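You operate a simulated robot arm through the tools that you are given. There is no shell and no other tool. Be economical: measure what you need, move in short steps, check, and stop when the job is done.

Carry out the task below with a simulated robot arm. There is one attempt and no reset: what you move stays moved.

TASK
Try the red and green carabiners' gates; oil the one that stays open and try it again.
Fine: one drop, on the oil mat; leave it there, and the other where it lies.

Only the result counts: the job must be done as asked and must still hold three seconds after the hand-in. Knocking over, shifting, dropping, spilling or breaking anything else fails it.

THE ROBOT
A 6-joint arm with a two-finger parallel gripper, fixed in place. Base frame: the origin is at the foot of the arm, x ahead of it, y to its left, z up; the work surface is at about z = 876. Readings come in mm, rad, newtons and seconds.
With the tool pointing down near the work surface it reaches from about 260 to 680 mm from the base axis. Its first joint turns from -1.152 to 1.152 rad. Payload 2.9 kg.
The tool frame sits at the grasp point between the pads (the TCP): z along the fingers, y along the line on which they close. The tips reach 30 mm beyond it. Largest opening 110 mm; finger width 20, thickness 10; the body of the gripper, 48 by 112 mm, starts 55 mm behind the TCP.
Orientation is that of the tool frame in the base frame, as [roll, pitch, yaw] about the fixed x, y, z axes, in that order (R = Rz(yaw) Ry(pitch) Rx(roll)). With the fingers straight down and closing along the base's y, the tool's x points along the base's -x, its y along +y and its z along -z.

THE INTERFACE
- The arm moves only by the tool drive_tool. Its argument "deltas" is a list of rows, each a list of 7 numbers: the closure, from 0 (fully open) to 1 (shut), then the shift along the tool's x, y, z in mm, then the turn, a rotation vector about the tool's x, y, z in rad. In form: [[claw, dx, dy, dz, ax, ay, az], ...]. A call has 1 to 10 rows; each row shifts and turns the commanded pose from where the row before left it, along the tool's axes as they then stand. Rows are played at 5 a second. More than 50 mm and 0.15 rad between two rows, or a gripper value outside its range, and nothing of the call is played. Where a pose cannot be reached the arm comes as near as it can. A force on the tool above 40 N (or 10 N above the force at the start of the call, whichever is more), or a blocked arm, ends the call early, and 0.2 s more pass. The fingers move at their own pace (about 108 mm/s each) and stop on an object; they squeeze with about 28 N. The grip force told is the motor's: it shows also when the fingers shut on nothing. Time passes only in rows, and 0.2 s behind the last, so rows that do not move let the fingers close. The reply holds the time, the measured pose of the TCP, the force on the tool along the base axes, the opening and the grip force, in the units named above and with some noise.
- Cameras (640 x 400 px; columns grow to the right, rows downward): "scene" is fixed at [94.1, 443.3, 1396.4]; the picture's right is [-0.60, -0.80, 0.00], its down [-0.36, 0.27, -0.90] and it looks along [0.72, -0.53, -0.45] (base axes); focal length 323 px, centre (320, 200). "wrist" rides on the gripper at [-36, 0, -57] in the tool frame; the picture's right is [0.00, -1.00, 0.00], its down [0.97, 0.00, -0.24] and it looks along [0.24, 0.00, 0.97] (tool axes); focal length 218 px, centre (320, 200). There is no depth. A picture from a camera that has moved, and an enlarged one, comes with that camera's place and axes in the base frame and with its lens.
- grab_frame(camera): a new picture of that camera. It takes no simulated time.
- enlarge(camera, box): a new picture of the part [left, top, right, bottom] of that camera's present view, enlarged. It takes no simulated time.
- close_job(): hands the job in; it is judged then, once.

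Go step by step. Nothing tells you positions but the pictures and the camera data: compare them with the known pose of the tool, close in by small moves and look again before you grip or let go. The budget is 120 turns and 76 pictures, counting those below and the enlarged ones. Unless the task says otherwise, let go and move clear before handing in, and close with one line.

The tools are called after "Request:" by a JSON object that holds its "fn" and its "kwargs". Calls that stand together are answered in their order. drive_tool: Moves the arm, as the interface text tells. Its arguments: {"type":"object","properties":{"deltas":{"type":"array"}},"required":["deltas"]} The other tools are called the same way: grab_frame (camera) takes a picture; enlarge (camera, box) takes an enlarged picture of a part of a camera's view; close_job () hands the job in.

At the start:

```text
clock: 0.0
position: [375.8, -98.2, 1275.5]
tcp_rot: [-3.14, 0.0, 3.14]
contact_force: [0.2, 0.0, 0.2]
finger_gap: 110.1
gripper_force: 0.1
```

scene: 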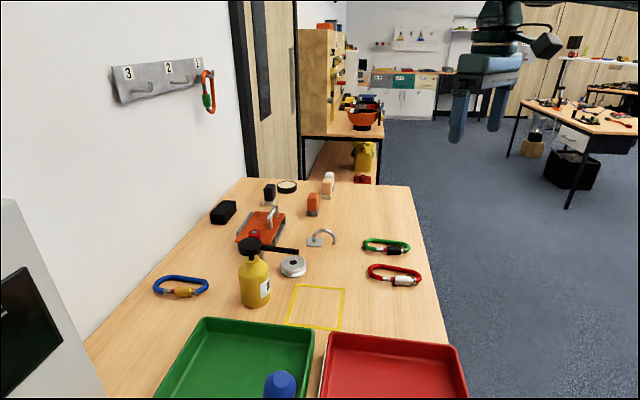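
wrist: 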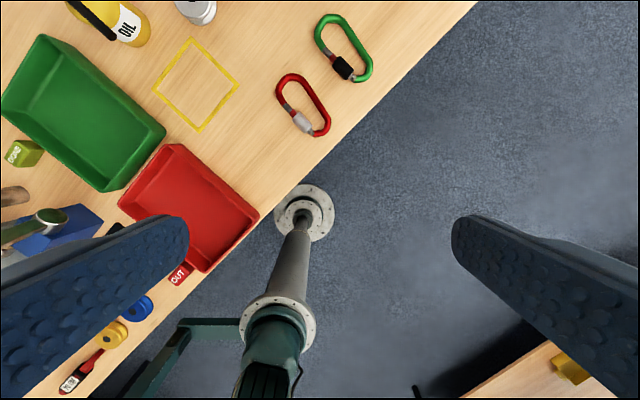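

I see a red and a green carabiner at the front right of the bench, a yellow oil can and a yellow-outlined square, probably the oil mat. I'll look closer first.

Request:
{"fn": "enlarge", "kwargs": {"camera": "scene", "box": [340, 220, 440, 300]}}

Request:
{"fn": "enlarge", "kwargs": {"camera": "scene", "box": [210, 170, 370, 340]}}

Request:
{"fn": "enlarge", "kwargs": {"camera": "wrist", "box": [60, 0, 400, 200]}}

```text
5.00 times, centred on (390, 260) of scene
camera zoom: at [94.1, 443.3, 1396.4], right [-0.6, -0.8, 0.0], down [-0.36, 0.27, -0.9], along [0.72, -0.53, -0.45], focal length 1615 px, centre (-30, -100)
```

zoom: 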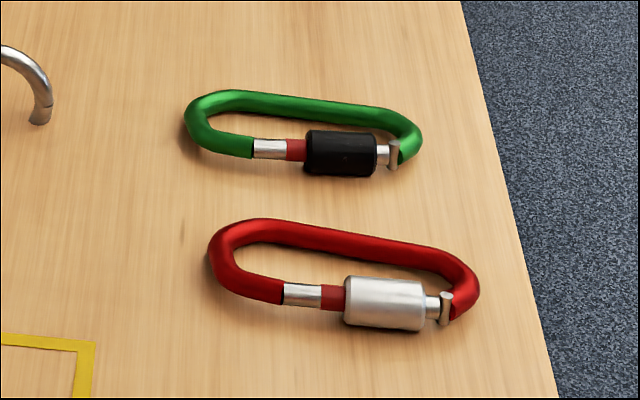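

```text
2.35 times, centred on (290, 255) of scene
camera zoom: at [94.1, 443.3, 1396.4], right [-0.6, -0.8, 0.0], down [-0.36, 0.27, -0.9], along [0.72, -0.53, -0.45], focal length 760 px, centre (391, 71)
```

zoom: 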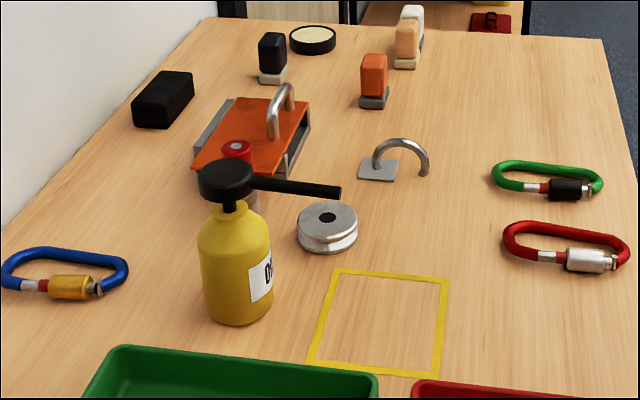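

```text
1.88 times, centred on (230, 100) of wrist
camera zoom: at [411.6, -98.5, 1333.2], right [0.0, -1.0, 0.0], down [-0.97, 0.0, 0.24], along [-0.24, 0.0, -0.97], focal length 411 px, centre (489, 388)
```

zoom: 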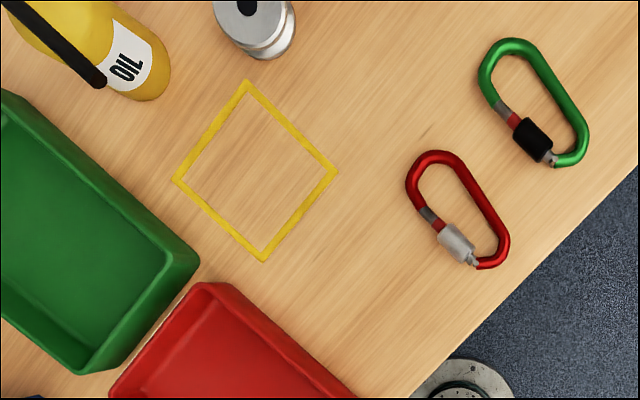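

The red carabiner is near (487,-67), the green near (583,-141), and the mat centre near (524,138). The oil can is at about (620,231), with its spout pointing over the mat. I'll go above the red one with the fingers square to its spine.

Request:
{"fn": "drive_tool", "kwargs": {"deltas": [[0, -18.5, 5.2, 37.5, 0, 0, 0], [0, -18.5, 5.2, 37.5, 0, 0, 0], [0, -18.5, 5.2, 37.5, 0, 0, 0], [0, -18.5, 5.2, 37.5, 0, 0, 0], [0, -18.5, 5.2, 37.5, 0, 0, 0], [0, -18.5, 5.2, 37.5, 0, 0, 0], [0, 0, 0, 0, 0, 0, -0.144], [0, 0, 0, 0, 0, 0, -0.144], [0, 0, 0, 0, 0, 0, -0.144], [0, 0, 0, 0, 0, 0, -0.144]]}}

Request:
{"fn": "grab_frame", "kwargs": {"camera": "wrist"}}

Request:
{"fn": "grab_frame", "kwargs": {"camera": "scene"}}

```text
clock: 2.2
position: [486.8, -66.4, 1050.0]
tcp_rot: [-3.141, 0.0, -2.564]
contact_force: [-0.5, 0.3, 0.0]
finger_gap: 110.3
gripper_force: 0.1
```

```text
70 pictures are left
camera wrist: at [517.0, -47.7, 1107.9], right [0.55, -0.84, 0.0], down [-0.81, -0.53, 0.24], along [-0.2, -0.13, -0.97], focal length 218 px, centre (320, 200)
```

wrist: 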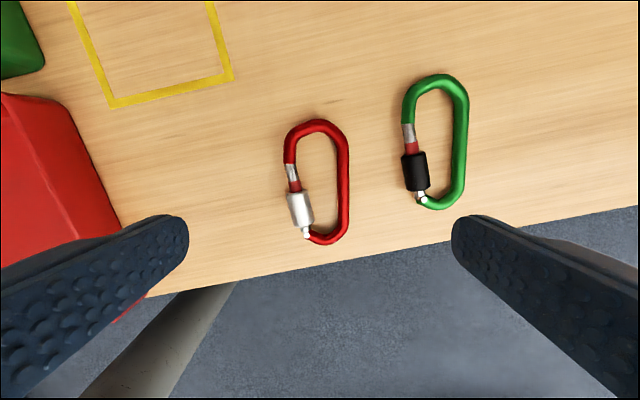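

```text
69 pictures are left
```

scene: 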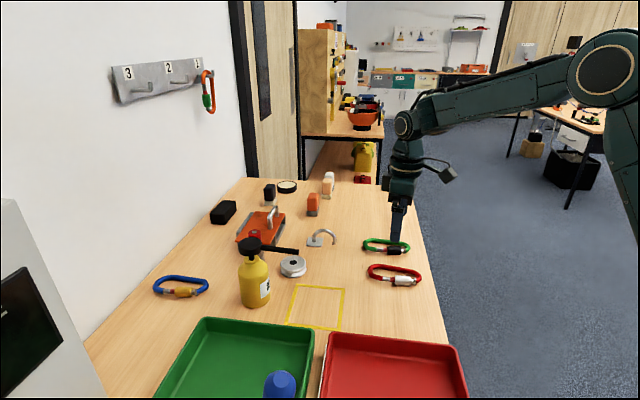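

The red one's sleeve sits about 31 mm ahead of the TCP along tool x, its spine at tool y ≈ -26 and the sleeve at about +22. I'll line up and go down part way, then look.

Request:
{"fn": "drive_tool", "kwargs": {"deltas": [[0, 17, -0.5, 0, 0, 0, 0], [0, 17, -0.5, 0, 0, 0, 0], [0, 0, 0, 45, 0, 0, 0], [0, 0, 0, 45, 0, 0, 0], [0, 0, 0, 20, 0, 0, 0]]}}

Request:
{"fn": "grab_frame", "kwargs": {"camera": "wrist"}}

```text
clock: 3.4
position: [458.8, -84.7, 939.4]
tcp_rot: [3.141, 0.002, -2.567]
contact_force: [-0.3, 0.3, -0.8]
finger_gap: 109.9
gripper_force: 0.0
```

```text
68 pictures are left
camera wrist: at [489.9, -65.1, 996.6], right [0.54, -0.84, 0.0], down [-0.81, -0.53, 0.24], along [-0.2, -0.13, -0.97], focal length 218 px, centre (320, 200)
```

wrist: 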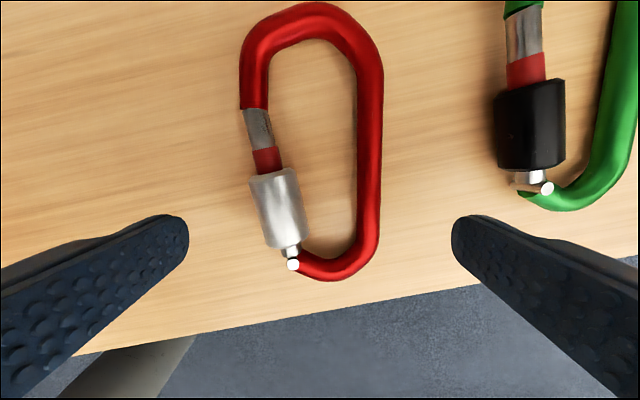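

The jaws are well centred on the sleeve and spine. I'll lower, close to just off the carabiner and look.

Request:
{"fn": "drive_tool", "kwargs": {"deltas": [[0, 5, -0.5, 10, 0, 0, 0], [0, 0, 0, 20, 0, 0, 0], [0.2, 0, 0, 0, 0, 0, 0], [0.36, 0, 0, 0, 0, 0, 0], [0.36, 0, 0, 0, 0, 0, 0]]}}

Request:
{"fn": "grab_frame", "kwargs": {"camera": "wrist"}}

```text
clock: 4.6
position: [455.1, -89.2, 910.4]
tcp_rot: [-3.14, 0.001, -2.564]
contact_force: [1.5, 1.1, 8.3]
finger_gap: 70.9
gripper_force: 0.6
```

```text
67 pictures are left
camera wrist: at [485.8, -70.0, 967.8], right [0.54, -0.84, 0.0], down [-0.81, -0.53, 0.24], along [-0.2, -0.13, -0.97], focal length 218 px, centre (320, 200)
```

wrist: 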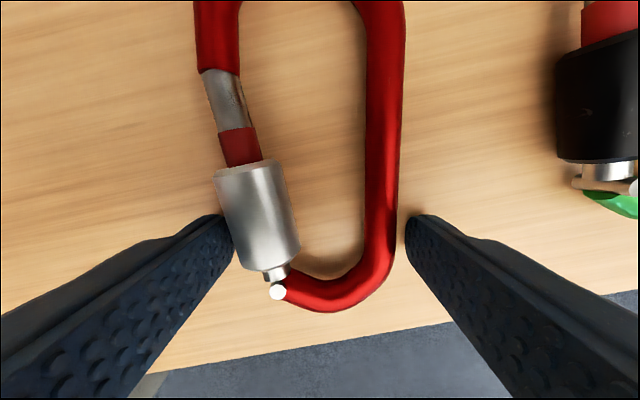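

There is an 8 N upward force and I'm not sure whether a fingertip is on the bench or on the sleeve. I'll enlarge.

Request:
{"fn": "enlarge", "kwargs": {"camera": "wrist", "box": [180, 150, 440, 312]}}

Request:
{"fn": "enlarge", "kwargs": {"camera": "scene", "box": [340, 210, 460, 300]}}

```text
2.46 times, centred on (310, 231) of wrist
camera zoom: at [485.8, -70.0, 967.8], right [0.54, -0.84, 0.0], down [-0.81, -0.53, 0.24], along [-0.2, -0.13, -0.97], focal length 537 px, centre (345, 124)
```

zoom: 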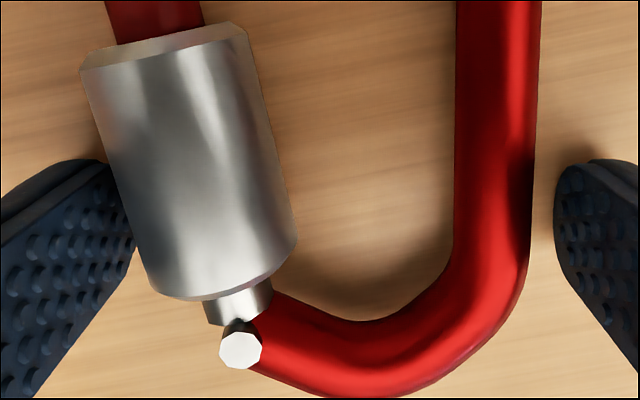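

```text
4.44 times, centred on (400, 255) of scene
camera zoom: at [94.0, 443.4, 1396.4], right [-0.6, -0.8, 0.0], down [-0.36, 0.27, -0.9], along [0.72, -0.53, -0.45], focal length 1435 px, centre (-36, -44)
```

zoom: 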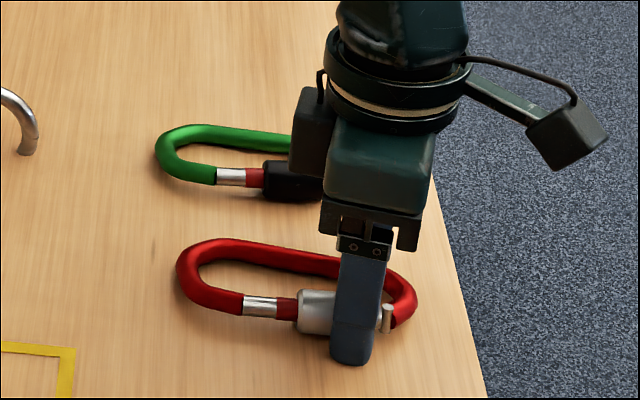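

The tip seems to rest on the bench, so I'll raise slightly and read again.

Request:
{"fn": "drive_tool", "kwargs": {"deltas": [[0.36, 0, 0, -3, 0, 0, 0], [0.36, 0, 0, 0, 0, 0, 0]]}}

```text
clock: 5.2
position: [454.5, -88.9, 911.9]
tcp_rot: [3.14, 0.0, -2.565]
contact_force: [-0.1, 0.6, -0.5]
finger_gap: 70.4
gripper_force: 0.0
```

Clear of the bench now. I'll bring the spine finger up to the spine while the gate finger stays put.

Request:
{"fn": "drive_tool", "kwargs": {"deltas": [[0.372, 0, 0.65, 0, 0, 0, 0], [0.384, 0, 0.65, 0, 0, 0, 0], [0.384, 0, 0, 0, 0, 0, 0]]}}

Request:
{"fn": "enlarge", "kwargs": {"camera": "wrist", "box": [180, 150, 440, 312]}}

```text
clock: 6.0
position: [454.9, -88.3, 911.8]
tcp_rot: [-3.141, 0.001, -2.565]
contact_force: [-0.2, -0.1, -0.1]
finger_gap: 67.6
gripper_force: 0.0
```

```text
2.46 times, centred on (310, 231) of wrist
camera zoom: at [484.8, -69.1, 970.5], right [0.54, -0.84, 0.0], down [-0.81, -0.53, 0.24], along [-0.2, -0.13, -0.97], focal length 537 px, centre (345, 124)
```

zoom: 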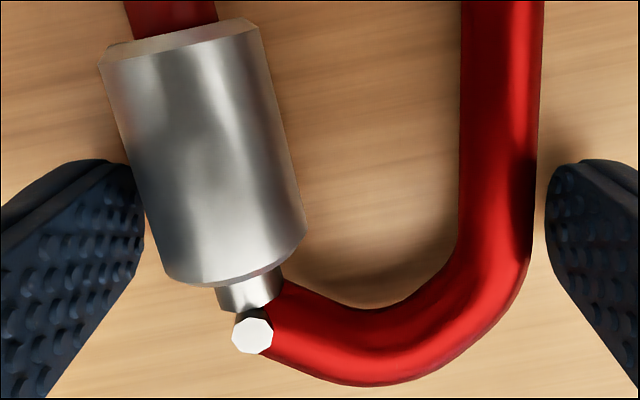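

About 1.5 mm is left at the spine. Next I close that, then push the gate finger in with the spine finger held still.

Request:
{"fn": "drive_tool", "kwargs": {"deltas": [[0.395, 0, 0.6, 0, 0, 0, 0], [0.415, 0, -1.1, 0, 0, 0, 0], [0.435, 0, -1.1, 0, 0, 0, 0], [0.455, 0, -1.1, 0, 0, 0, 0], [0.455, 0, 0, 0, 0, 0, 0]]}}

Request:
{"fn": "enlarge", "kwargs": {"camera": "wrist", "box": [180, 150, 440, 312]}}

```text
clock: 7.2
position: [455.1, -90.9, 914.2]
tcp_rot: [-3.141, -0.001, -2.566]
contact_force: [-0.1, 0.6, -0.3]
finger_gap: 60.1
gripper_force: 0.1
```

```text
2.46 times, centred on (310, 231) of wrist
camera zoom: at [485.7, -71.4, 971.1], right [0.54, -0.84, 0.0], down [-0.81, -0.53, 0.24], along [-0.2, -0.13, -0.97], focal length 537 px, centre (345, 124)
```

zoom: 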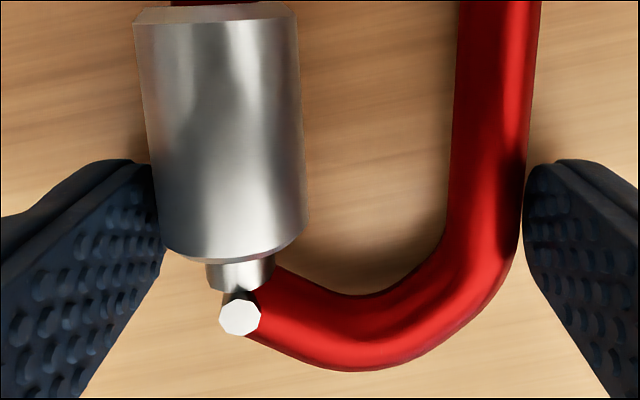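

Request:
{"fn": "grab_frame", "kwargs": {"camera": "wrist"}}

Request:
{"fn": "enlarge", "kwargs": {"camera": "scene", "box": [340, 210, 460, 300]}}

```text
62 pictures are left
camera wrist: at [485.7, -71.4, 971.1], right [0.54, -0.84, 0.0], down [-0.81, -0.53, 0.24], along [-0.2, -0.13, -0.97], focal length 218 px, centre (320, 200)
```

wrist: 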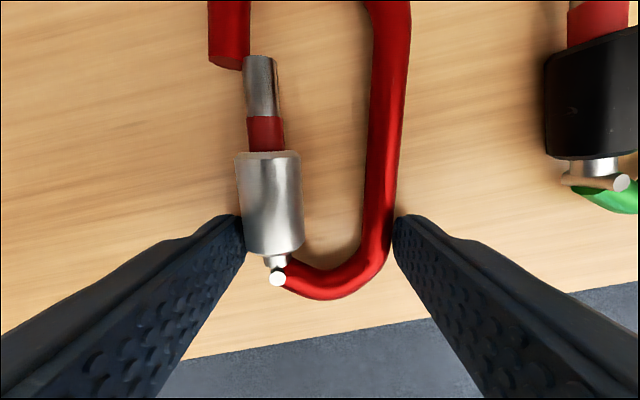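

```text
4.44 times, centred on (400, 255) of scene
camera zoom: at [94.1, 443.3, 1396.4], right [-0.6, -0.8, 0.0], down [-0.36, 0.27, -0.9], along [0.72, -0.53, -0.45], focal length 1435 px, centre (-36, -44)
```

zoom: 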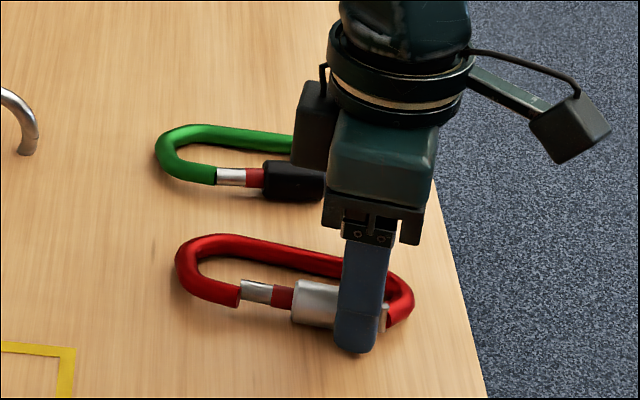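

The hinge is at the pin end and the gate's free end has swung inward, so the gate is open. I'll retract the gate finger, then both fingers, and see whether it springs back.

Request:
{"fn": "drive_tool", "kwargs": {"deltas": [[0.435, 0, 1.1, 0, 0, 0, 0], [0.415, 0, 1.1, 0, 0, 0, 0], [0.395, 0, 1.1, 0, 0, 0, 0], [0.36, 0, 0, 0, 0, 0, 0], [0.3, 0, 0, 0, 0, 0, 0], [0.2, 0, 0, 0, 0, 0, 0], [0.2, 0, 0, 0, 0, 0, 0]]}}

Request:
{"fn": "grab_frame", "kwargs": {"camera": "wrist"}}

```text
clock: 8.8
position: [453.4, -88.1, 913.7]
tcp_rot: [-3.141, 0.0, -2.567]
contact_force: [-0.4, -0.9, -0.1]
finger_gap: 88.1
gripper_force: 0.1
```

```text
60 pictures are left
camera wrist: at [483.5, -68.8, 971.1], right [0.54, -0.84, 0.0], down [-0.81, -0.53, 0.24], along [-0.2, -0.13, -0.97], focal length 218 px, centre (320, 200)
```

wrist: 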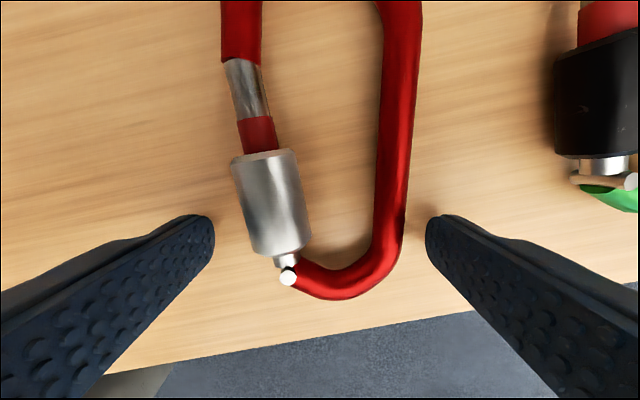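

The red gate sprang back closed. I only opened it about 12°, so I'll do a second, fuller push a bit farther from the hinge to be sure.

Request:
{"fn": "drive_tool", "kwargs": {"deltas": [[0.2, -14, -2, 0, 0, 0, 0], [0.34, 0, 0, 0, 0, 0, 0], [0.34, 0, 0, 0, 0, 0, 0]]}}

Request:
{"fn": "grab_frame", "kwargs": {"camera": "wrist"}}

```text
clock: 9.6
position: [466.9, -82.5, 914.7]
tcp_rot: [-3.141, 0.001, -2.565]
contact_force: [-0.4, 0.5, 0.9]
finger_gap: 72.6
gripper_force: 0.0
```

```text
59 pictures are left
camera wrist: at [496.8, -63.2, 970.9], right [0.54, -0.84, 0.0], down [-0.81, -0.53, 0.24], along [-0.2, -0.13, -0.97], focal length 218 px, centre (320, 200)
```

wrist: 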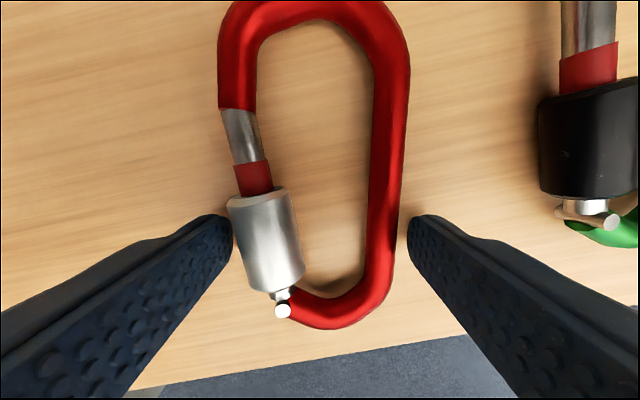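

Request:
{"fn": "drive_tool", "kwargs": {"deltas": [[0.369, 0, 1.6, 0, 0, 0, 0], [0.389, 0, -1.1, 0, 0, 0, 0], [0.409, 0, -1.1, 0, 0, 0, 0], [0.429, 0, -1.1, 0, 0, 0, 0], [0.449, 0, -1.1, 0, 0, 0, 0], [0.469, 0, -1.1, 0, 0, 0, 0], [0.489, 0, -1.1, 0, 0, 0, 0], [0.509, 0, -1.1, 0, 0, 0, 0], [0.509, 0, 0, 0, 0, 0, 0]]}}

Request:
{"fn": "grab_frame", "kwargs": {"camera": "wrist"}}

```text
clock: 11.6
position: [469.3, -87.3, 913.9]
tcp_rot: [-3.141, -0.001, -2.566]
contact_force: [-0.6, 1.4, 2.9]
finger_gap: 55.0
gripper_force: 8.9
```

```text
58 pictures are left
camera wrist: at [499.7, -67.7, 971.2], right [0.54, -0.84, 0.0], down [-0.81, -0.53, 0.24], along [-0.2, -0.13, -0.97], focal length 218 px, centre (320, 200)
```

wrist: 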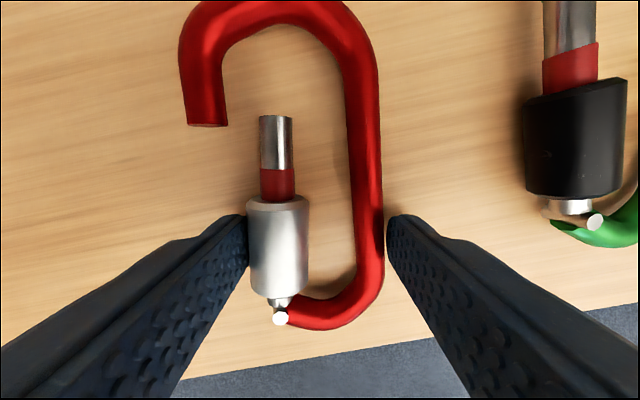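

The gate is fully open and I feel the stop. I'll release it the same way.

Request:
{"fn": "drive_tool", "kwargs": {"deltas": [[0.489, 0, 1.1, 0, 0, 0, 0], [0.469, 0, 1.1, 0, 0, 0, 0], [0.449, 0, 1.1, 0, 0, 0, 0], [0.429, 0, 1.1, 0, 0, 0, 0], [0.409, 0, 1.1, 0, 0, 0, 0], [0.369, 0, 1.1, 0, 0, 0, 0], [0.3, 0, 0, 0, 0, 0, 0], [0.1, 0, 0, 0, 0, 0, 0], [0, 0, 0, -20, 0, 0, 0]]}}

Request:
{"fn": "grab_frame", "kwargs": {"camera": "wrist"}}

```text
clock: 13.6
position: [465.8, -82.1, 933.8]
tcp_rot: [-3.142, 0.0, -2.566]
contact_force: [0.1, -0.3, 0.2]
finger_gap: 109.9
gripper_force: 0.0
```

```text
57 pictures are left
camera wrist: at [496.6, -63.2, 991.1], right [0.54, -0.84, 0.0], down [-0.81, -0.53, 0.24], along [-0.2, -0.13, -0.97], focal length 218 px, centre (320, 200)
```

wrist: 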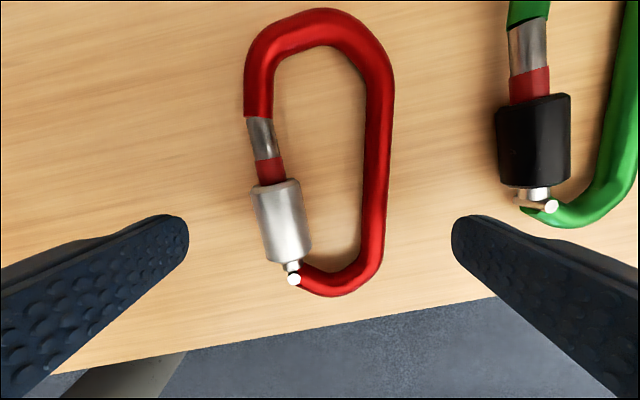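

The red gate snaps shut, so it's healthy. Green is next.

Request:
{"fn": "drive_tool", "kwargs": {"deltas": [[0, 0, 0, -40, 0, 0, 0], [0, 0, 0, -26, 0, 0, 0], [0, -12, -41, 0, 0, 0, 0], [0, -13, -41, 0, 0, 0, 0], [0, -13, -40, 0, 0, 0, 0], [0, 0, 0, 0, 0, 0, 0]]}}

Request:
{"fn": "grab_frame", "kwargs": {"camera": "wrist"}}

```text
clock: 15.0
position: [566.7, -163.0, 997.4]
tcp_rot: [-3.141, 0.002, -2.564]
contact_force: [0.7, 0.6, -0.3]
finger_gap: 110.2
gripper_force: 0.1
```

```text
56 pictures are left
camera wrist: at [597.6, -143.8, 1055.3], right [0.54, -0.84, 0.0], down [-0.81, -0.53, 0.24], along [-0.2, -0.13, -0.97], focal length 218 px, centre (320, 200)
```

wrist: 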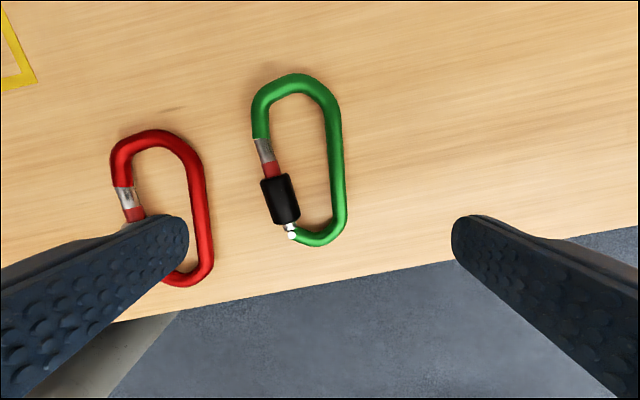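

I'll turn about 8° to square up to the green spine, centre, and go down with the jaws slightly narrowed so they clear the red one.

Request:
{"fn": "drive_tool", "kwargs": {"deltas": [[0.15, 0, 0, 0, 0, 0, -0.14], [0.15, 0, 13, 0, 0, 0, 0], [0.15, 0, 0, 40, 0, 0, 0], [0.15, 0, 0, 20, 0, 0, 0], [0.15, 0, 0, 0, 0, 0, 0]]}}

Request:
{"fn": "grab_frame", "kwargs": {"camera": "wrist"}}

```text
clock: 16.2
position: [557.8, -152.5, 938.9]
tcp_rot: [3.141, -0.001, -2.427]
contact_force: [0.5, 0.5, -0.3]
finger_gap: 93.8
gripper_force: 0.0
```

```text
55 pictures are left
camera wrist: at [584.8, -129.2, 996.5], right [0.66, -0.75, 0.0], down [-0.73, -0.64, 0.24], along [-0.18, -0.16, -0.97], focal length 218 px, centre (320, 200)
```

wrist: 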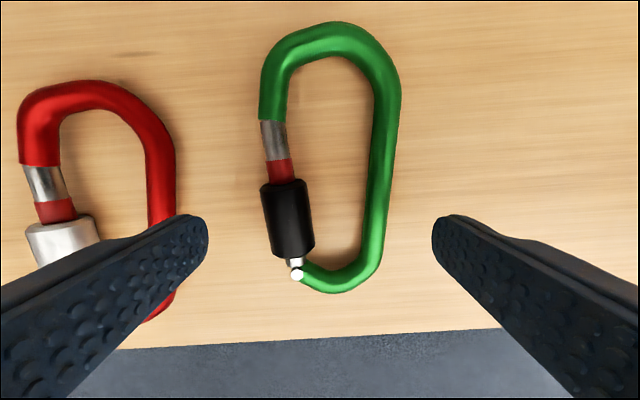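

Request:
{"fn": "drive_tool", "kwargs": {"deltas": [[0.2, 0, -3.5, 0, 0, 0, 0], [0.2, 0, 0, 24, 0, 0, 0], [0.33, 0, 0, 0, 0, 0, 0], [0.33, 0, 0, 0, 0, 0, 0]]}}

Request:
{"fn": "grab_frame", "kwargs": {"camera": "wrist"}}

```text
clock: 17.2
position: [558.4, -156.1, 915.1]
tcp_rot: [-3.14, 0.003, -2.426]
contact_force: [0.0, 0.6, -0.3]
finger_gap: 73.9
gripper_force: 0.0
```

```text
54 pictures are left
camera wrist: at [586.5, -131.7, 973.4], right [0.66, -0.75, 0.0], down [-0.73, -0.64, 0.24], along [-0.18, -0.16, -0.97], focal length 218 px, centre (320, 200)
```

wrist: 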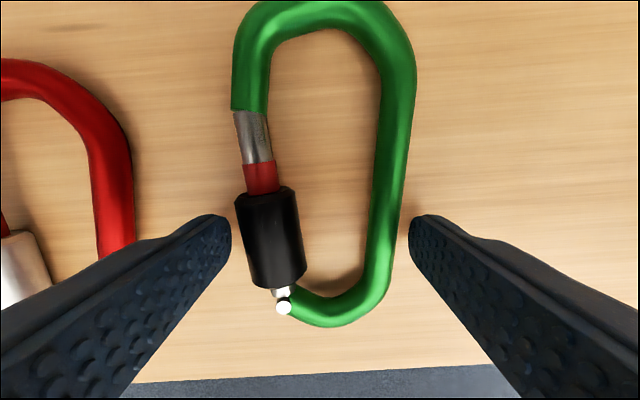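

Request:
{"fn": "drive_tool", "kwargs": {"deltas": [[0.353, 0, 1.25, 0, 0, 0, 0], [0.373, 0, -1.1, 0, 0, 0, 0], [0.393, 0, -1.1, 0, 0, 0, 0], [0.413, 0, -1.1, 0, 0, 0, 0], [0.433, 0, -1.1, 0, 0, 0, 0], [0.453, 0, -1.1, 0, 0, 0, 0], [0.473, 0, -1.1, 0, 0, 0, 0], [0.493, 0, -1.1, 0, 0, 0, 0], [0.493, 0, 0, 0, 0, 0, 0]]}}

Request:
{"fn": "grab_frame", "kwargs": {"camera": "wrist"}}

```text
clock: 19.2
position: [563.2, -161.1, 916.5]
tcp_rot: [3.141, 0.0, -2.425]
contact_force: [-0.3, 0.3, -0.2]
finger_gap: 56.7
gripper_force: 0.5
```

```text
53 pictures are left
camera wrist: at [590.0, -137.9, 973.1], right [0.66, -0.75, 0.0], down [-0.73, -0.64, 0.24], along [-0.18, -0.16, -0.97], focal length 218 px, centre (320, 200)
```

wrist: 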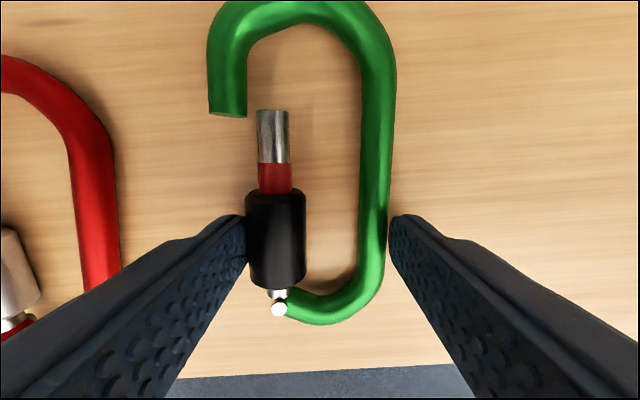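

The green gate is open. Releasing it now.

Request:
{"fn": "drive_tool", "kwargs": {"deltas": [[0.473, 0, 1.1, 0, 0, 0, 0], [0.453, 0, 1.1, 0, 0, 0, 0], [0.433, 0, 1.1, 0, 0, 0, 0], [0.413, 0, 1.1, 0, 0, 0, 0], [0.393, 0, 1.1, 0, 0, 0, 0], [0.353, 0, 1.1, 0, 0, 0, 0], [0.3, 0, 0, 0, 0, 0, 0], [0.2, 0, 0, 0, 0, 0, 0], [0.2, 0, 0, -24, 0, 0, 0], [0.2, 0, 0, 0, 0, 0, 0]]}}

Request:
{"fn": "grab_frame", "kwargs": {"camera": "wrist"}}

```text
clock: 21.4
position: [557.8, -155.5, 939.4]
tcp_rot: [3.142, 0.0, -2.426]
contact_force: [-0.3, 0.0, 0.6]
finger_gap: 88.0
gripper_force: 0.0
```

```text
52 pictures are left
camera wrist: at [585.4, -132.2, 997.5], right [0.66, -0.75, 0.0], down [-0.73, -0.64, 0.24], along [-0.18, -0.16, -0.97], focal length 218 px, centre (320, 200)
```

wrist: 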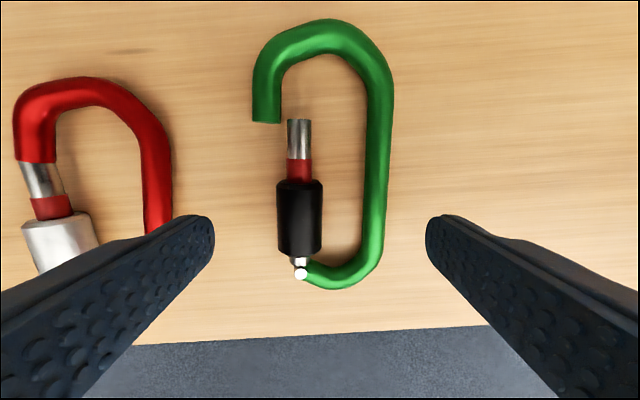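

The green gate stays open, so green is the one to oil. Before carrying it, I'll look at the can's spout from above the mat to see where a drop would fall.

Request:
{"fn": "drive_tool", "kwargs": {"deltas": [[0.2, 0, 0, -50, 0, 0, 0], [0.2, 0, 0, -50, 0, 0, 0], [0.2, 0, 0, -50, 0, 0, 0], [0.2, 0, 0, -50, 0, 0, 0], [0.2, -29, 45, 0, 0, 0, 0], [0.2, -29, 45, 0, 0, 0, 0], [0.2, -29, 45, 0, 0, 0, 0], [0.2, -29, 45, 0, 0, 0, 0], [0.2, -29, 45, 0, 0, 0, 0], [0.2, 0, 0, 0, 0, 0, 0]]}}

Request:
{"fn": "grab_frame", "kwargs": {"camera": "wrist"}}

Request:
{"fn": "enlarge", "kwargs": {"camera": "scene", "box": [200, 200, 360, 340]}}

```text
refused: row 5 steps farther than a row can; nothing moved
```

```text
51 pictures are left
camera wrist: at [585.4, -132.2, 997.5], right [0.66, -0.75, 0.0], down [-0.73, -0.64, 0.24], along [-0.18, -0.16, -0.97], focal length 218 px, centre (320, 200)
```

wrist: 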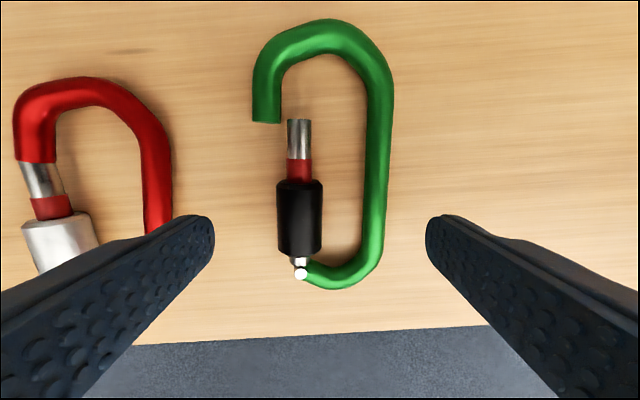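

```text
2.86 times, centred on (280, 270) of scene
camera zoom: at [94.1, 443.3, 1396.4], right [-0.6, -0.8, 0.0], down [-0.36, 0.27, -0.9], along [0.72, -0.53, -0.45], focal length 923 px, centre (434, 0)
```

zoom: 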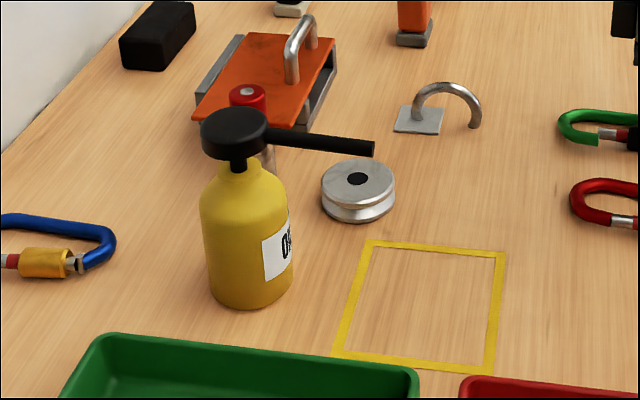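

The sideways rows were too long, so I'll repeat the move with shorter ones.

Request:
{"fn": "drive_tool", "kwargs": {"deltas": [[0.2, 0, 0, -49, 0, 0, 0], [0.2, 0, 0, -49, 0, 0, 0], [0.2, 0, 0, -49, 0, 0, 0], [0.2, 0, 0, -49, 0, 0, 0], [0.2, -24.2, 37.5, 0, 0, 0, 0], [0.2, -24.2, 37.5, 0, 0, 0, 0], [0.2, -24.2, 37.5, 0, 0, 0, 0], [0.2, -24.2, 37.5, 0, 0, 0, 0], [0.2, -24.2, 37.5, 0, 0, 0, 0], [0.2, -24.2, 37.5, 0, 0, 0, 0]]}}

Request:
{"fn": "grab_frame", "kwargs": {"camera": "wrist"}}

```text
clock: 23.6
position: [516.7, 109.3, 1134.2]
tcp_rot: [3.141, 0.001, -2.426]
contact_force: [0.3, -0.6, 0.5]
finger_gap: 88.0
gripper_force: 0.0
```

```text
49 pictures are left
camera wrist: at [544.3, 132.7, 1192.4], right [0.66, -0.76, 0.0], down [-0.73, -0.64, 0.24], along [-0.18, -0.16, -0.97], focal length 218 px, centre (320, 200)
```

wrist: 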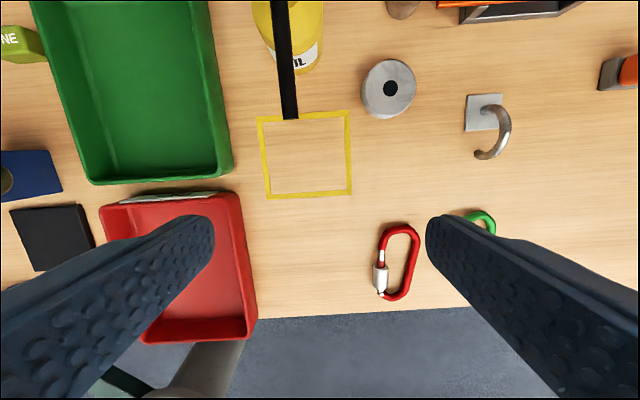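

The spout tip is at about (546,165,1010). The mat is centred at (520,137) and its sides run at 45°, so the tip is about 38 mm from the centre toward the can. To bring green's hinge under the tip I must turn it about 180°. I'll check first, empty-handed, that the wrist can turn that far.

Request:
{"fn": "drive_tool", "kwargs": {"deltas": [[0.2, 0, 0, 0, 0, 0, 0.149], [0.2, 0, 0, 0, 0, 0, 0.149], [0.2, 0, 0, 0, 0, 0, 0.149], [0.2, 0, 0, 0, 0, 0, 0.149], [0.2, 0, 0, 0, 0, 0, 0.149], [0.2, 0, 0, 0, 0, 0, 0.149], [0.2, 0, 0, 0, 0, 0, 0.149], [0.2, 0, 0, 0, 0, 0, 0.149], [0.2, 0, 0, 0, 0, 0, 0.149], [0.2, 0, 0, 0, 0, 0, 0.149]]}}

Request:
{"fn": "drive_tool", "kwargs": {"deltas": [[0.2, 0, 0, 0, 0, 0, 0.149], [0.2, 0, 0, 0, 0, 0, 0.149], [0.2, 0, 0, 0, 0, 0, 0.149], [0.2, 0, 0, 0, 0, 0, 0.149], [0.2, 0, 0, 0, 0, 0, 0.149], [0.2, 0, 0, 0, 0, 0, 0.149], [0.2, 0, 0, 0, 0, 0, 0.149], [0.2, 0, 0, 0, 0, 0, 0.149], [0.2, 0, 0, 0, 0, 0, 0.149], [0.2, 0, 0, 0, 0, 0, 0.149]]}}

Request:
{"fn": "grab_frame", "kwargs": {"camera": "wrist"}}

```text
clock: 25.8
position: [518.9, 109.1, 1135.5]
tcp_rot: [-3.141, 0.0, 2.363]
contact_force: [1.3, -0.7, -0.1]
finger_gap: 88.1
gripper_force: 0.1
```

```text
clock: 28.0
position: [518.7, 108.6, 1135.6]
tcp_rot: [3.141, 0.0, 0.875]
contact_force: [-0.5, -0.1, 0.0]
finger_gap: 87.9
gripper_force: 0.1
```

```text
48 pictures are left
camera wrist: at [496.7, 81.4, 1193.7], right [-0.77, 0.64, 0.0], down [0.62, 0.74, 0.24], along [0.15, 0.18, -0.97], focal length 218 px, centre (320, 200)
```

wrist: 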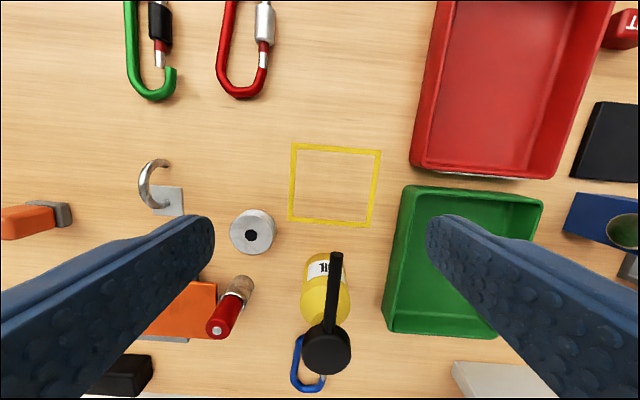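

The wrist can reach that yaw. Now I'll go back and grip green by its spine near the middle, with one finger inside the loop.

Request:
{"fn": "drive_tool", "kwargs": {"deltas": [[0.2, 0, 0, 0, 0, 0, -0.149], [0.2, 0, 0, 0, 0, 0, -0.149], [0.2, 0, 0, 0, 0, 0, -0.149], [0.2, 0, 0, 0, 0, 0, -0.149], [0.2, 0, 0, 0, 0, 0, -0.149], [0.2, 0, 0, 0, 0, 0, -0.149], [0.2, 0, 0, 0, 0, 0, -0.149], [0.2, 0, 0, 0, 0, 0, -0.149], [0.2, 0, 0, 0, 0, 0, -0.149], [0.2, 0, 0, 0, 0, 0, -0.149]]}}

Request:
{"fn": "drive_tool", "kwargs": {"deltas": [[0.2, 0, 0, 0, 0, 0, -0.149], [0.2, 0, 0, 0, 0, 0, -0.149], [0.2, 0, 0, 0, 0, 0, -0.149], [0.2, 0, 0, 0, 0, 0, -0.149], [0.2, 0, 0, 0, 0, 0, -0.149], [0.2, 0, 0, 0, 0, 0, -0.149], [0.2, 0, 0, 0, 0, 0, -0.149], [0.2, 0, 0, 0, 0, 0, -0.149], [0.2, 0, 0, 0, 0, 0, -0.149], [0.2, 0, 0, 0, 0, 0, -0.149]]}}

Request:
{"fn": "drive_tool", "kwargs": {"deltas": [[0.6, 18.95, -42.4, 0, 0, 0, 0], [0.6, 18.95, -42.4, 0, 0, 0, 0], [0.6, 18.95, -42.4, 0, 0, 0, 0], [0.6, 18.95, -42.4, 0, 0, 0, 0], [0.6, 18.95, -42.4, 0, 0, 0, 0], [0.6, 18.95, -42.4, 0, 0, 0, 0], [0.6, 0, 0, 45, 0, 0, 0], [0.6, 0, 0, 45, 0, 0, 0], [0.6, 0, 0, 45, 0, 0, 0], [0.6, 0, 0, 45, 0, 0, 0]]}}

Request:
{"fn": "grab_frame", "kwargs": {"camera": "wrist"}}

```text
clock: 30.2
position: [519.7, 109.3, 1134.6]
tcp_rot: [3.141, -0.001, 2.368]
contact_force: [-0.2, -0.4, 0.5]
finger_gap: 88.5
gripper_force: 0.1
```

```text
clock: 32.4
position: [519.9, 110.0, 1135.2]
tcp_rot: [3.141, 0.002, -2.423]
contact_force: [0.4, 0.2, -0.5]
finger_gap: 88.0
gripper_force: 0.1
```

```text
clock: 34.6
position: [599.3, -154.5, 956.5]
tcp_rot: [-3.14, -0.001, -2.427]
contact_force: [-0.2, -0.2, 0.2]
finger_gap: 43.9
gripper_force: 0.1
```

```text
47 pictures are left
camera wrist: at [627.0, -131.3, 1013.6], right [0.66, -0.75, 0.0], down [-0.73, -0.64, 0.24], along [-0.18, -0.16, -0.97], focal length 218 px, centre (320, 200)
```

wrist: 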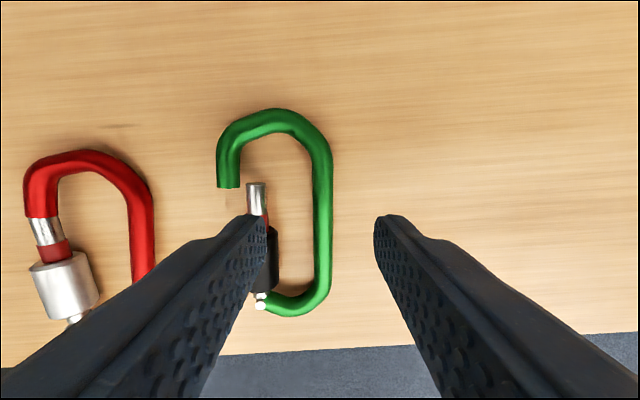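

Request:
{"fn": "drive_tool", "kwargs": {"deltas": [[0.77, 0, -1, 0, 0, 0, 0], [0.77, 0, 0, 10, 0, 0, 0], [0.77, 0, 0, 16, 0, 0, 0], [0.77, 0, 0, 0, 0, 0, 0]]}}

Request:
{"fn": "grab_frame", "kwargs": {"camera": "wrist"}}

```text
clock: 35.6
position: [602.0, -157.2, 929.9]
tcp_rot: [3.141, 0.0, -2.426]
contact_force: [0.1, 0.4, 0.4]
finger_gap: 25.3
gripper_force: 0.1
```

```text
46 pictures are left
camera wrist: at [628.9, -133.5, 986.9], right [0.66, -0.75, 0.0], down [-0.73, -0.64, 0.24], along [-0.18, -0.16, -0.97], focal length 218 px, centre (320, 200)
```

wrist: 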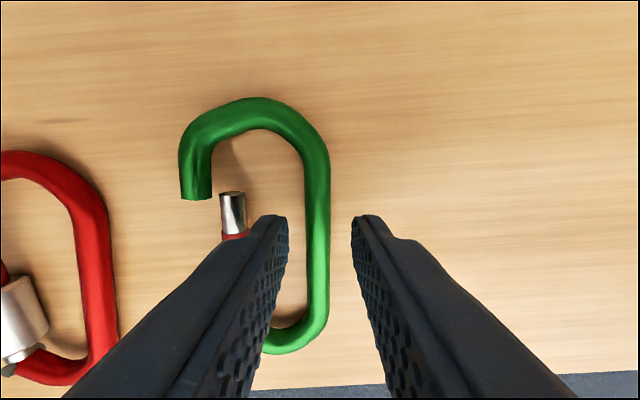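

Aligned, so I'll lower and grip.

Request:
{"fn": "drive_tool", "kwargs": {"deltas": [[0.77, 0, 0, 10, 0, 0, 0], [0.77, 0, 0.5, 6, 0, 0, 0], [0.85, 0, 0, 0, 0, 0, 0], [1, 0, 0, 0, 0, 0, 0], [1, 0, 0, 0, 0, 0, 0], [1, 0, 0, 0, 0, 0, 0]]}}

Request:
{"fn": "grab_frame", "kwargs": {"camera": "wrist"}}

```text
clock: 37.0
position: [601.5, -155.4, 913.0]
tcp_rot: [-3.141, 0.0, -2.426]
contact_force: [1.1, -0.6, 0.9]
finger_gap: 11.3
gripper_force: 24.1
```

```text
45 pictures are left
camera wrist: at [628.9, -133.4, 971.2], right [0.66, -0.75, 0.0], down [-0.73, -0.64, 0.24], along [-0.18, -0.16, -0.97], focal length 218 px, centre (320, 200)
```

wrist: 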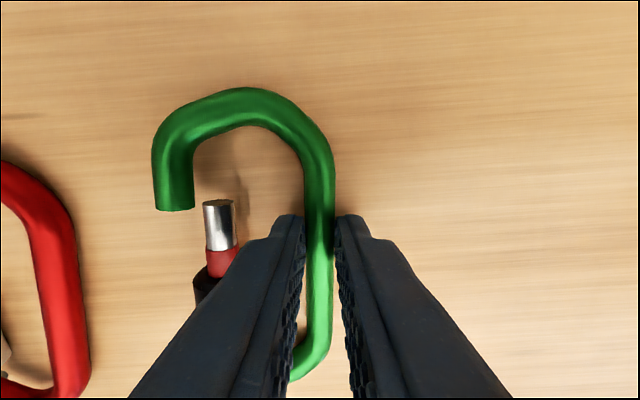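

Gripped: the tube reads 11.3 mm and the grip holds. I'll lift, check, and turn the carabiner about 159° so the hinge leads toward the can.

Request:
{"fn": "drive_tool", "kwargs": {"deltas": [[1, 0, 0, -10, 0, 0, 0], [1, 0, 0, -30, 0, 0, 0], [1, 0, 0, -49, 0, 0, 0], [1, 0, 0, -49, 0, 0, 0], [1, 0, 0, -49, 0, 0, 0]]}}

Request:
{"fn": "grab_frame", "kwargs": {"camera": "wrist"}}

```text
clock: 38.2
position: [601.1, -155.0, 1100.6]
tcp_rot: [3.14, -0.002, -2.426]
contact_force: [0.3, -0.3, -1.0]
finger_gap: 11.2
gripper_force: 24.0
```

```text
44 pictures are left
camera wrist: at [628.0, -132.0, 1158.0], right [0.66, -0.75, 0.0], down [-0.73, -0.64, 0.24], along [-0.18, -0.16, -0.97], focal length 218 px, centre (320, 200)
```

wrist: 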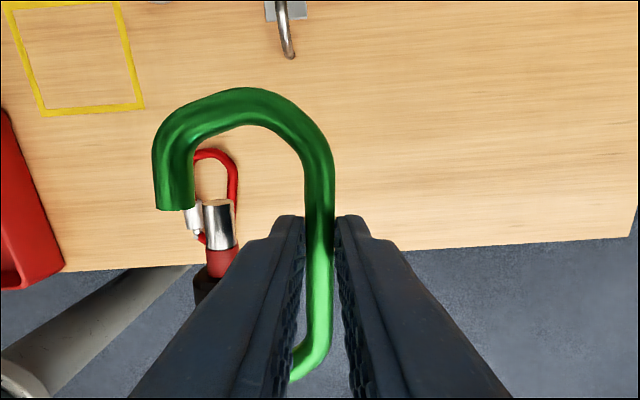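

Request:
{"fn": "drive_tool", "kwargs": {"deltas": [[1, 0, 0, 0, 0, 0, 0.1456], [1, 0, 0, 0, 0, 0, 0.1456], [1, 0, 0, 0, 0, 0, 0.1456], [1, 0, 0, 0, 0, 0, 0.1456], [1, 0, 0, 0, 0, 0, 0.1456], [1, 0, 0, 0, 0, 0, 0.1456], [1, 0, 0, 0, 0, 0, 0.1456], [1, 0, 0, 0, 0, 0, 0.1456], [1, 0, 0, 0, 0, 0, 0.1456]]}}

Request:
{"fn": "drive_tool", "kwargs": {"deltas": [[1, 0, 0, 0, 0, 0, 0.1456], [1, 0, 0, 0, 0, 0, 0.1456], [1, 0, 0, 0, 0, 0, 0.1456], [1, 0, 0, 0, 0, 0, 0.1456], [1, 0, 0, 0, 0, 0, 0.1456], [1, 0, 0, 0, 0, 0, 0.1456], [1, 0, 0, 0, 0, 0, 0.1456], [1, 0, 0, 0, 0, 0, 0.1456], [1, 0, 0, 0, 0, 0, 0.1456], [1, 0, 0, 0, 0, 0, 0.1456]]}}

Request:
{"fn": "drive_tool", "kwargs": {"deltas": [[1, 21.5, -39.2, 0, 0, 0, 0], [1, 21.5, -39.2, 0, 0, 0, 0], [1, 21.5, -39.2, 0, 0, 0, 0], [1, 21.5, -39.2, 0, 0, 0, 0], [1, 21.5, -39.2, 0, 0, 0, 0], [1, 21.5, -39.2, 0, 0, 0, 0], [1, 0, 0, 0, 0, 0, 0]]}}

Request:
{"fn": "grab_frame", "kwargs": {"camera": "wrist"}}

Request:
{"fn": "grab_frame", "kwargs": {"camera": "scene"}}

```text
clock: 40.2
position: [602.2, -157.5, 1100.8]
tcp_rot: [-3.14, 0.0, 2.544]
contact_force: [0.2, 0.9, -0.3]
finger_gap: 11.2
gripper_force: 24.6
```

```text
clock: 42.4
position: [602.2, -158.1, 1100.6]
tcp_rot: [-3.141, -0.001, 1.088]
contact_force: [-0.6, 0.1, -0.7]
finger_gap: 11.4
gripper_force: 24.4
```

```text
clock: 44.0
position: [455.0, 65.4, 1100.0]
tcp_rot: [-3.141, 0.001, 1.09]
contact_force: [-0.5, 0.5, -0.9]
finger_gap: 11.4
gripper_force: 23.6
```

```text
43 pictures are left
camera wrist: at [438.8, 33.0, 1157.7], right [-0.89, 0.46, 0.0], down [0.45, 0.86, 0.24], along [0.11, 0.21, -0.97], focal length 218 px, centre (320, 200)
```

wrist: 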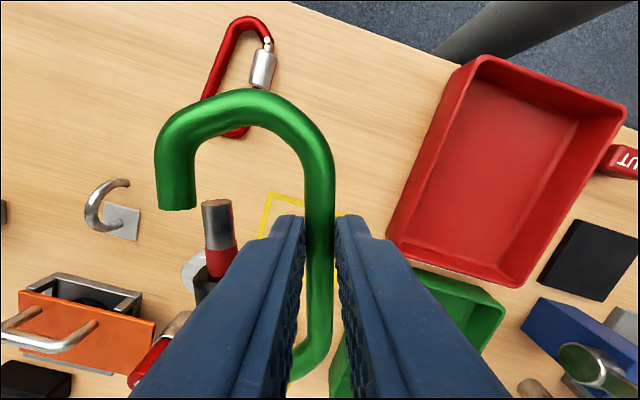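

```text
42 pictures are left
```

scene: 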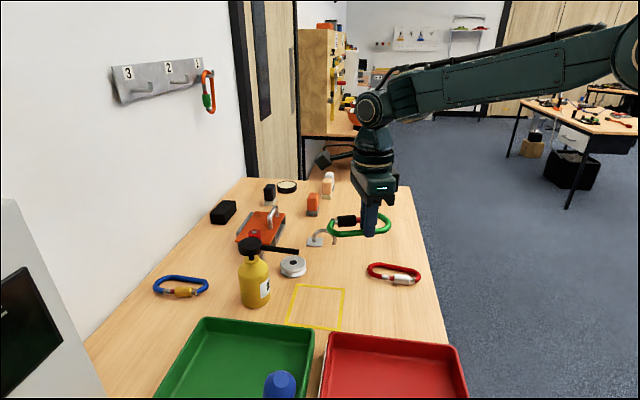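

The carabiner is held well and clear of everything. I'll descend beside the mat, below spout height, then slide in under the spout.

Request:
{"fn": "drive_tool", "kwargs": {"deltas": [[1, 0, -4, 39, 0, 0, 0], [1, 0, 0, 39, 0, 0, 0], [1, 0, 0, 39, 0, 0, 0], [1, 0, 0, 39, 0, 0, 0], [1, 16, 0, 0, 0, 0, 0], [1, 16, 0, 0, 0, 0, 0], [1, 16, 0, 0, 0, 0, 0], [1, 16, 0, 0, 0, 0, 0], [1, 0, 0, 0, 0, 0, 0]]}}

Request:
{"fn": "enlarge", "kwargs": {"camera": "scene", "box": [220, 210, 380, 340]}}

Request:
{"fn": "grab_frame", "kwargs": {"camera": "wrist"}}

```text
clock: 46.0
position: [478.6, 124.7, 944.1]
tcp_rot: [-3.141, 0.0, 1.094]
contact_force: [0.2, 1.0, -0.6]
finger_gap: 11.3
gripper_force: 24.4
```

```text
3.08 times, centred on (300, 275) of scene
camera zoom: at [94.1, 443.3, 1396.4], right [-0.6, -0.8, 0.0], down [-0.36, 0.27, -0.9], along [0.72, -0.53, -0.45], focal length 994 px, centre (382, -31)
```

zoom: 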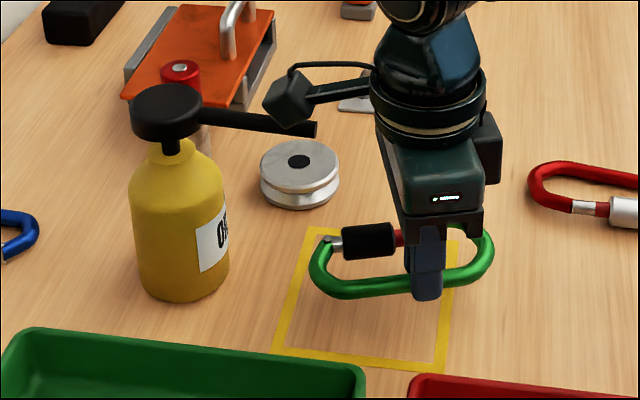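

```text
40 pictures are left
camera wrist: at [461.9, 92.5, 1001.7], right [-0.89, 0.46, 0.0], down [0.45, 0.86, 0.24], along [0.11, 0.21, -0.97], focal length 218 px, centre (320, 200)
```

wrist: 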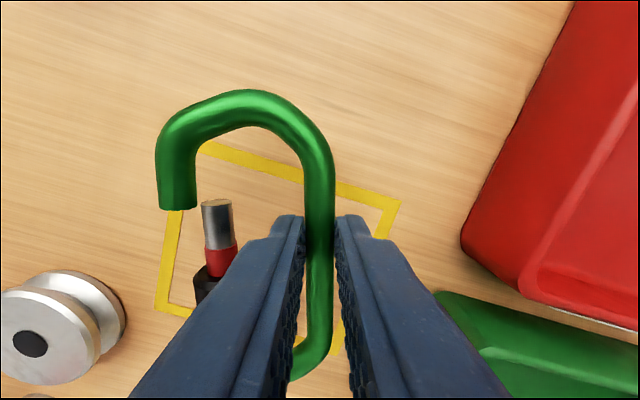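

There is a lamp-like pod on the tool's +x side, close to the spout in this view. I'll check that before lowering.

Request:
{"fn": "enlarge", "kwargs": {"camera": "scene", "box": [250, 205, 350, 275]}}

```text
5.71 times, centred on (300, 240) of scene
camera zoom: at [94.1, 443.3, 1396.4], right [-0.6, -0.8, 0.0], down [-0.36, 0.27, -0.9], along [0.72, -0.53, -0.45], focal length 1845 px, centre (434, -29)
```

zoom: 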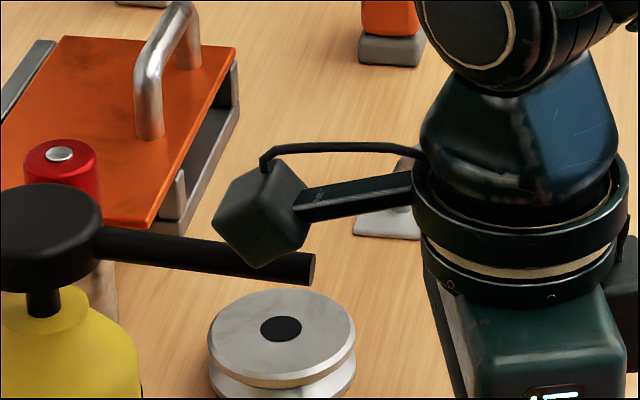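

The lamp pod stays beside the spout, about 24 mm clear by my estimate. I'll make a small correction and lower slowly onto the mat.

Request:
{"fn": "drive_tool", "kwargs": {"deltas": [[1, 3.2, 1.6, 0, 0, 0, 0], [1, 0, 0, 8, 0, 0, 0], [1, 0, 0, 8, 0, 0, 0], [1, 0, 0, 6, 0, 0, 0], [1, 0, 0, 4, 0, 0, 0], [1, 0, 0, 3, 0, 0, 0], [1, 0, 0, 1.5, 0, 0, 0], [1, 0, 0, 0, 0, 0, 0]]}}

Request:
{"fn": "enlarge", "kwargs": {"camera": "scene", "box": [240, 210, 360, 340]}}

```text
clock: 47.8
position: [481.3, 126.7, 914.5]
tcp_rot: [3.14, -0.001, 1.091]
contact_force: [-0.9, 0.5, 1.4]
finger_gap: 11.3
gripper_force: 23.9
```

```text
3.08 times, centred on (300, 275) of scene
camera zoom: at [94.0, 443.3, 1396.4], right [-0.6, -0.8, 0.0], down [-0.36, 0.27, -0.9], along [0.72, -0.53, -0.45], focal length 994 px, centre (382, -31)
```

zoom: 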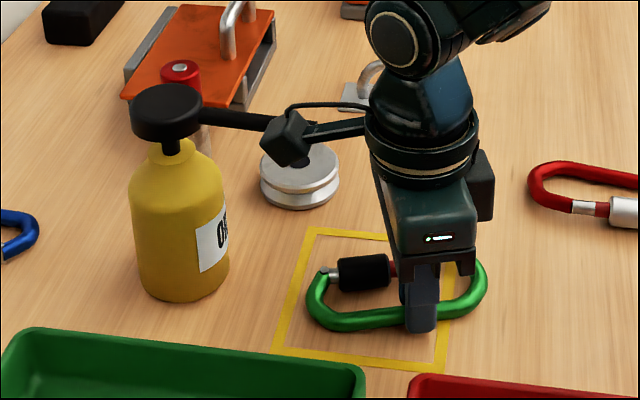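

The pin is at about (545.6,163.5), right under the tip at (546.7,163.6). I'll lower the last bit, release, rise and back away.

Request:
{"fn": "drive_tool", "kwargs": {"deltas": [[1, 0, 0, 1, 0, 0, 0], [0.9, 0, 0, 0, 0, 0, 0], [0.8, 0, 0, 0, 0, 0, 0], [0.77, 0, 0, 0, 0, 0, 0], [0.77, 0, 0, -15, 0, 0, 0], [0.77, 0, 0, -20, 0, 0, 0], [0.77, -30, 0, 0, 0, 0, 0], [0.77, -40, 0, 0, 0, 0, 0], [0.77, -20, 0, -40, 0, 0, 0], [0.77, 0, 0, 0, 0, 0, 0]]}}

Request:
{"fn": "grab_frame", "kwargs": {"camera": "wrist"}}

Request:
{"fn": "enlarge", "kwargs": {"camera": "scene", "box": [220, 210, 380, 340]}}

```text
clock: 50.0
position: [439.1, 45.9, 987.8]
tcp_rot: [3.142, -0.001, 1.092]
contact_force: [-0.8, -0.6, 0.0]
finger_gap: 25.4
gripper_force: 0.1
```

```text
37 pictures are left
camera wrist: at [423.8, 14.0, 1045.1], right [-0.89, 0.46, 0.0], down [0.45, 0.86, 0.24], along [0.11, 0.21, -0.97], focal length 218 px, centre (320, 200)
```

wrist: 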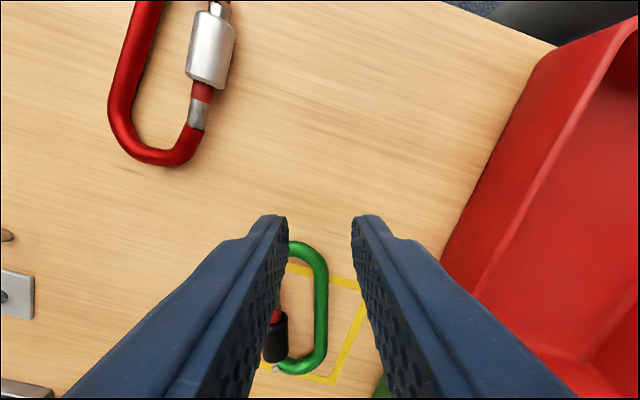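

```text
3.08 times, centred on (300, 275) of scene
camera zoom: at [94.1, 443.3, 1396.4], right [-0.6, -0.8, 0.0], down [-0.36, 0.27, -0.9], along [0.72, -0.53, -0.45], focal length 994 px, centre (382, -31)
```

zoom: 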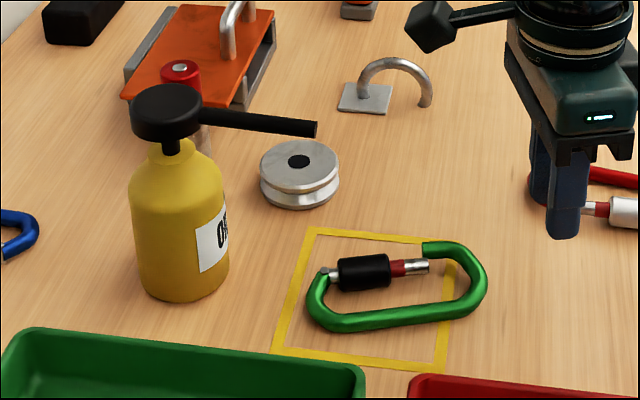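

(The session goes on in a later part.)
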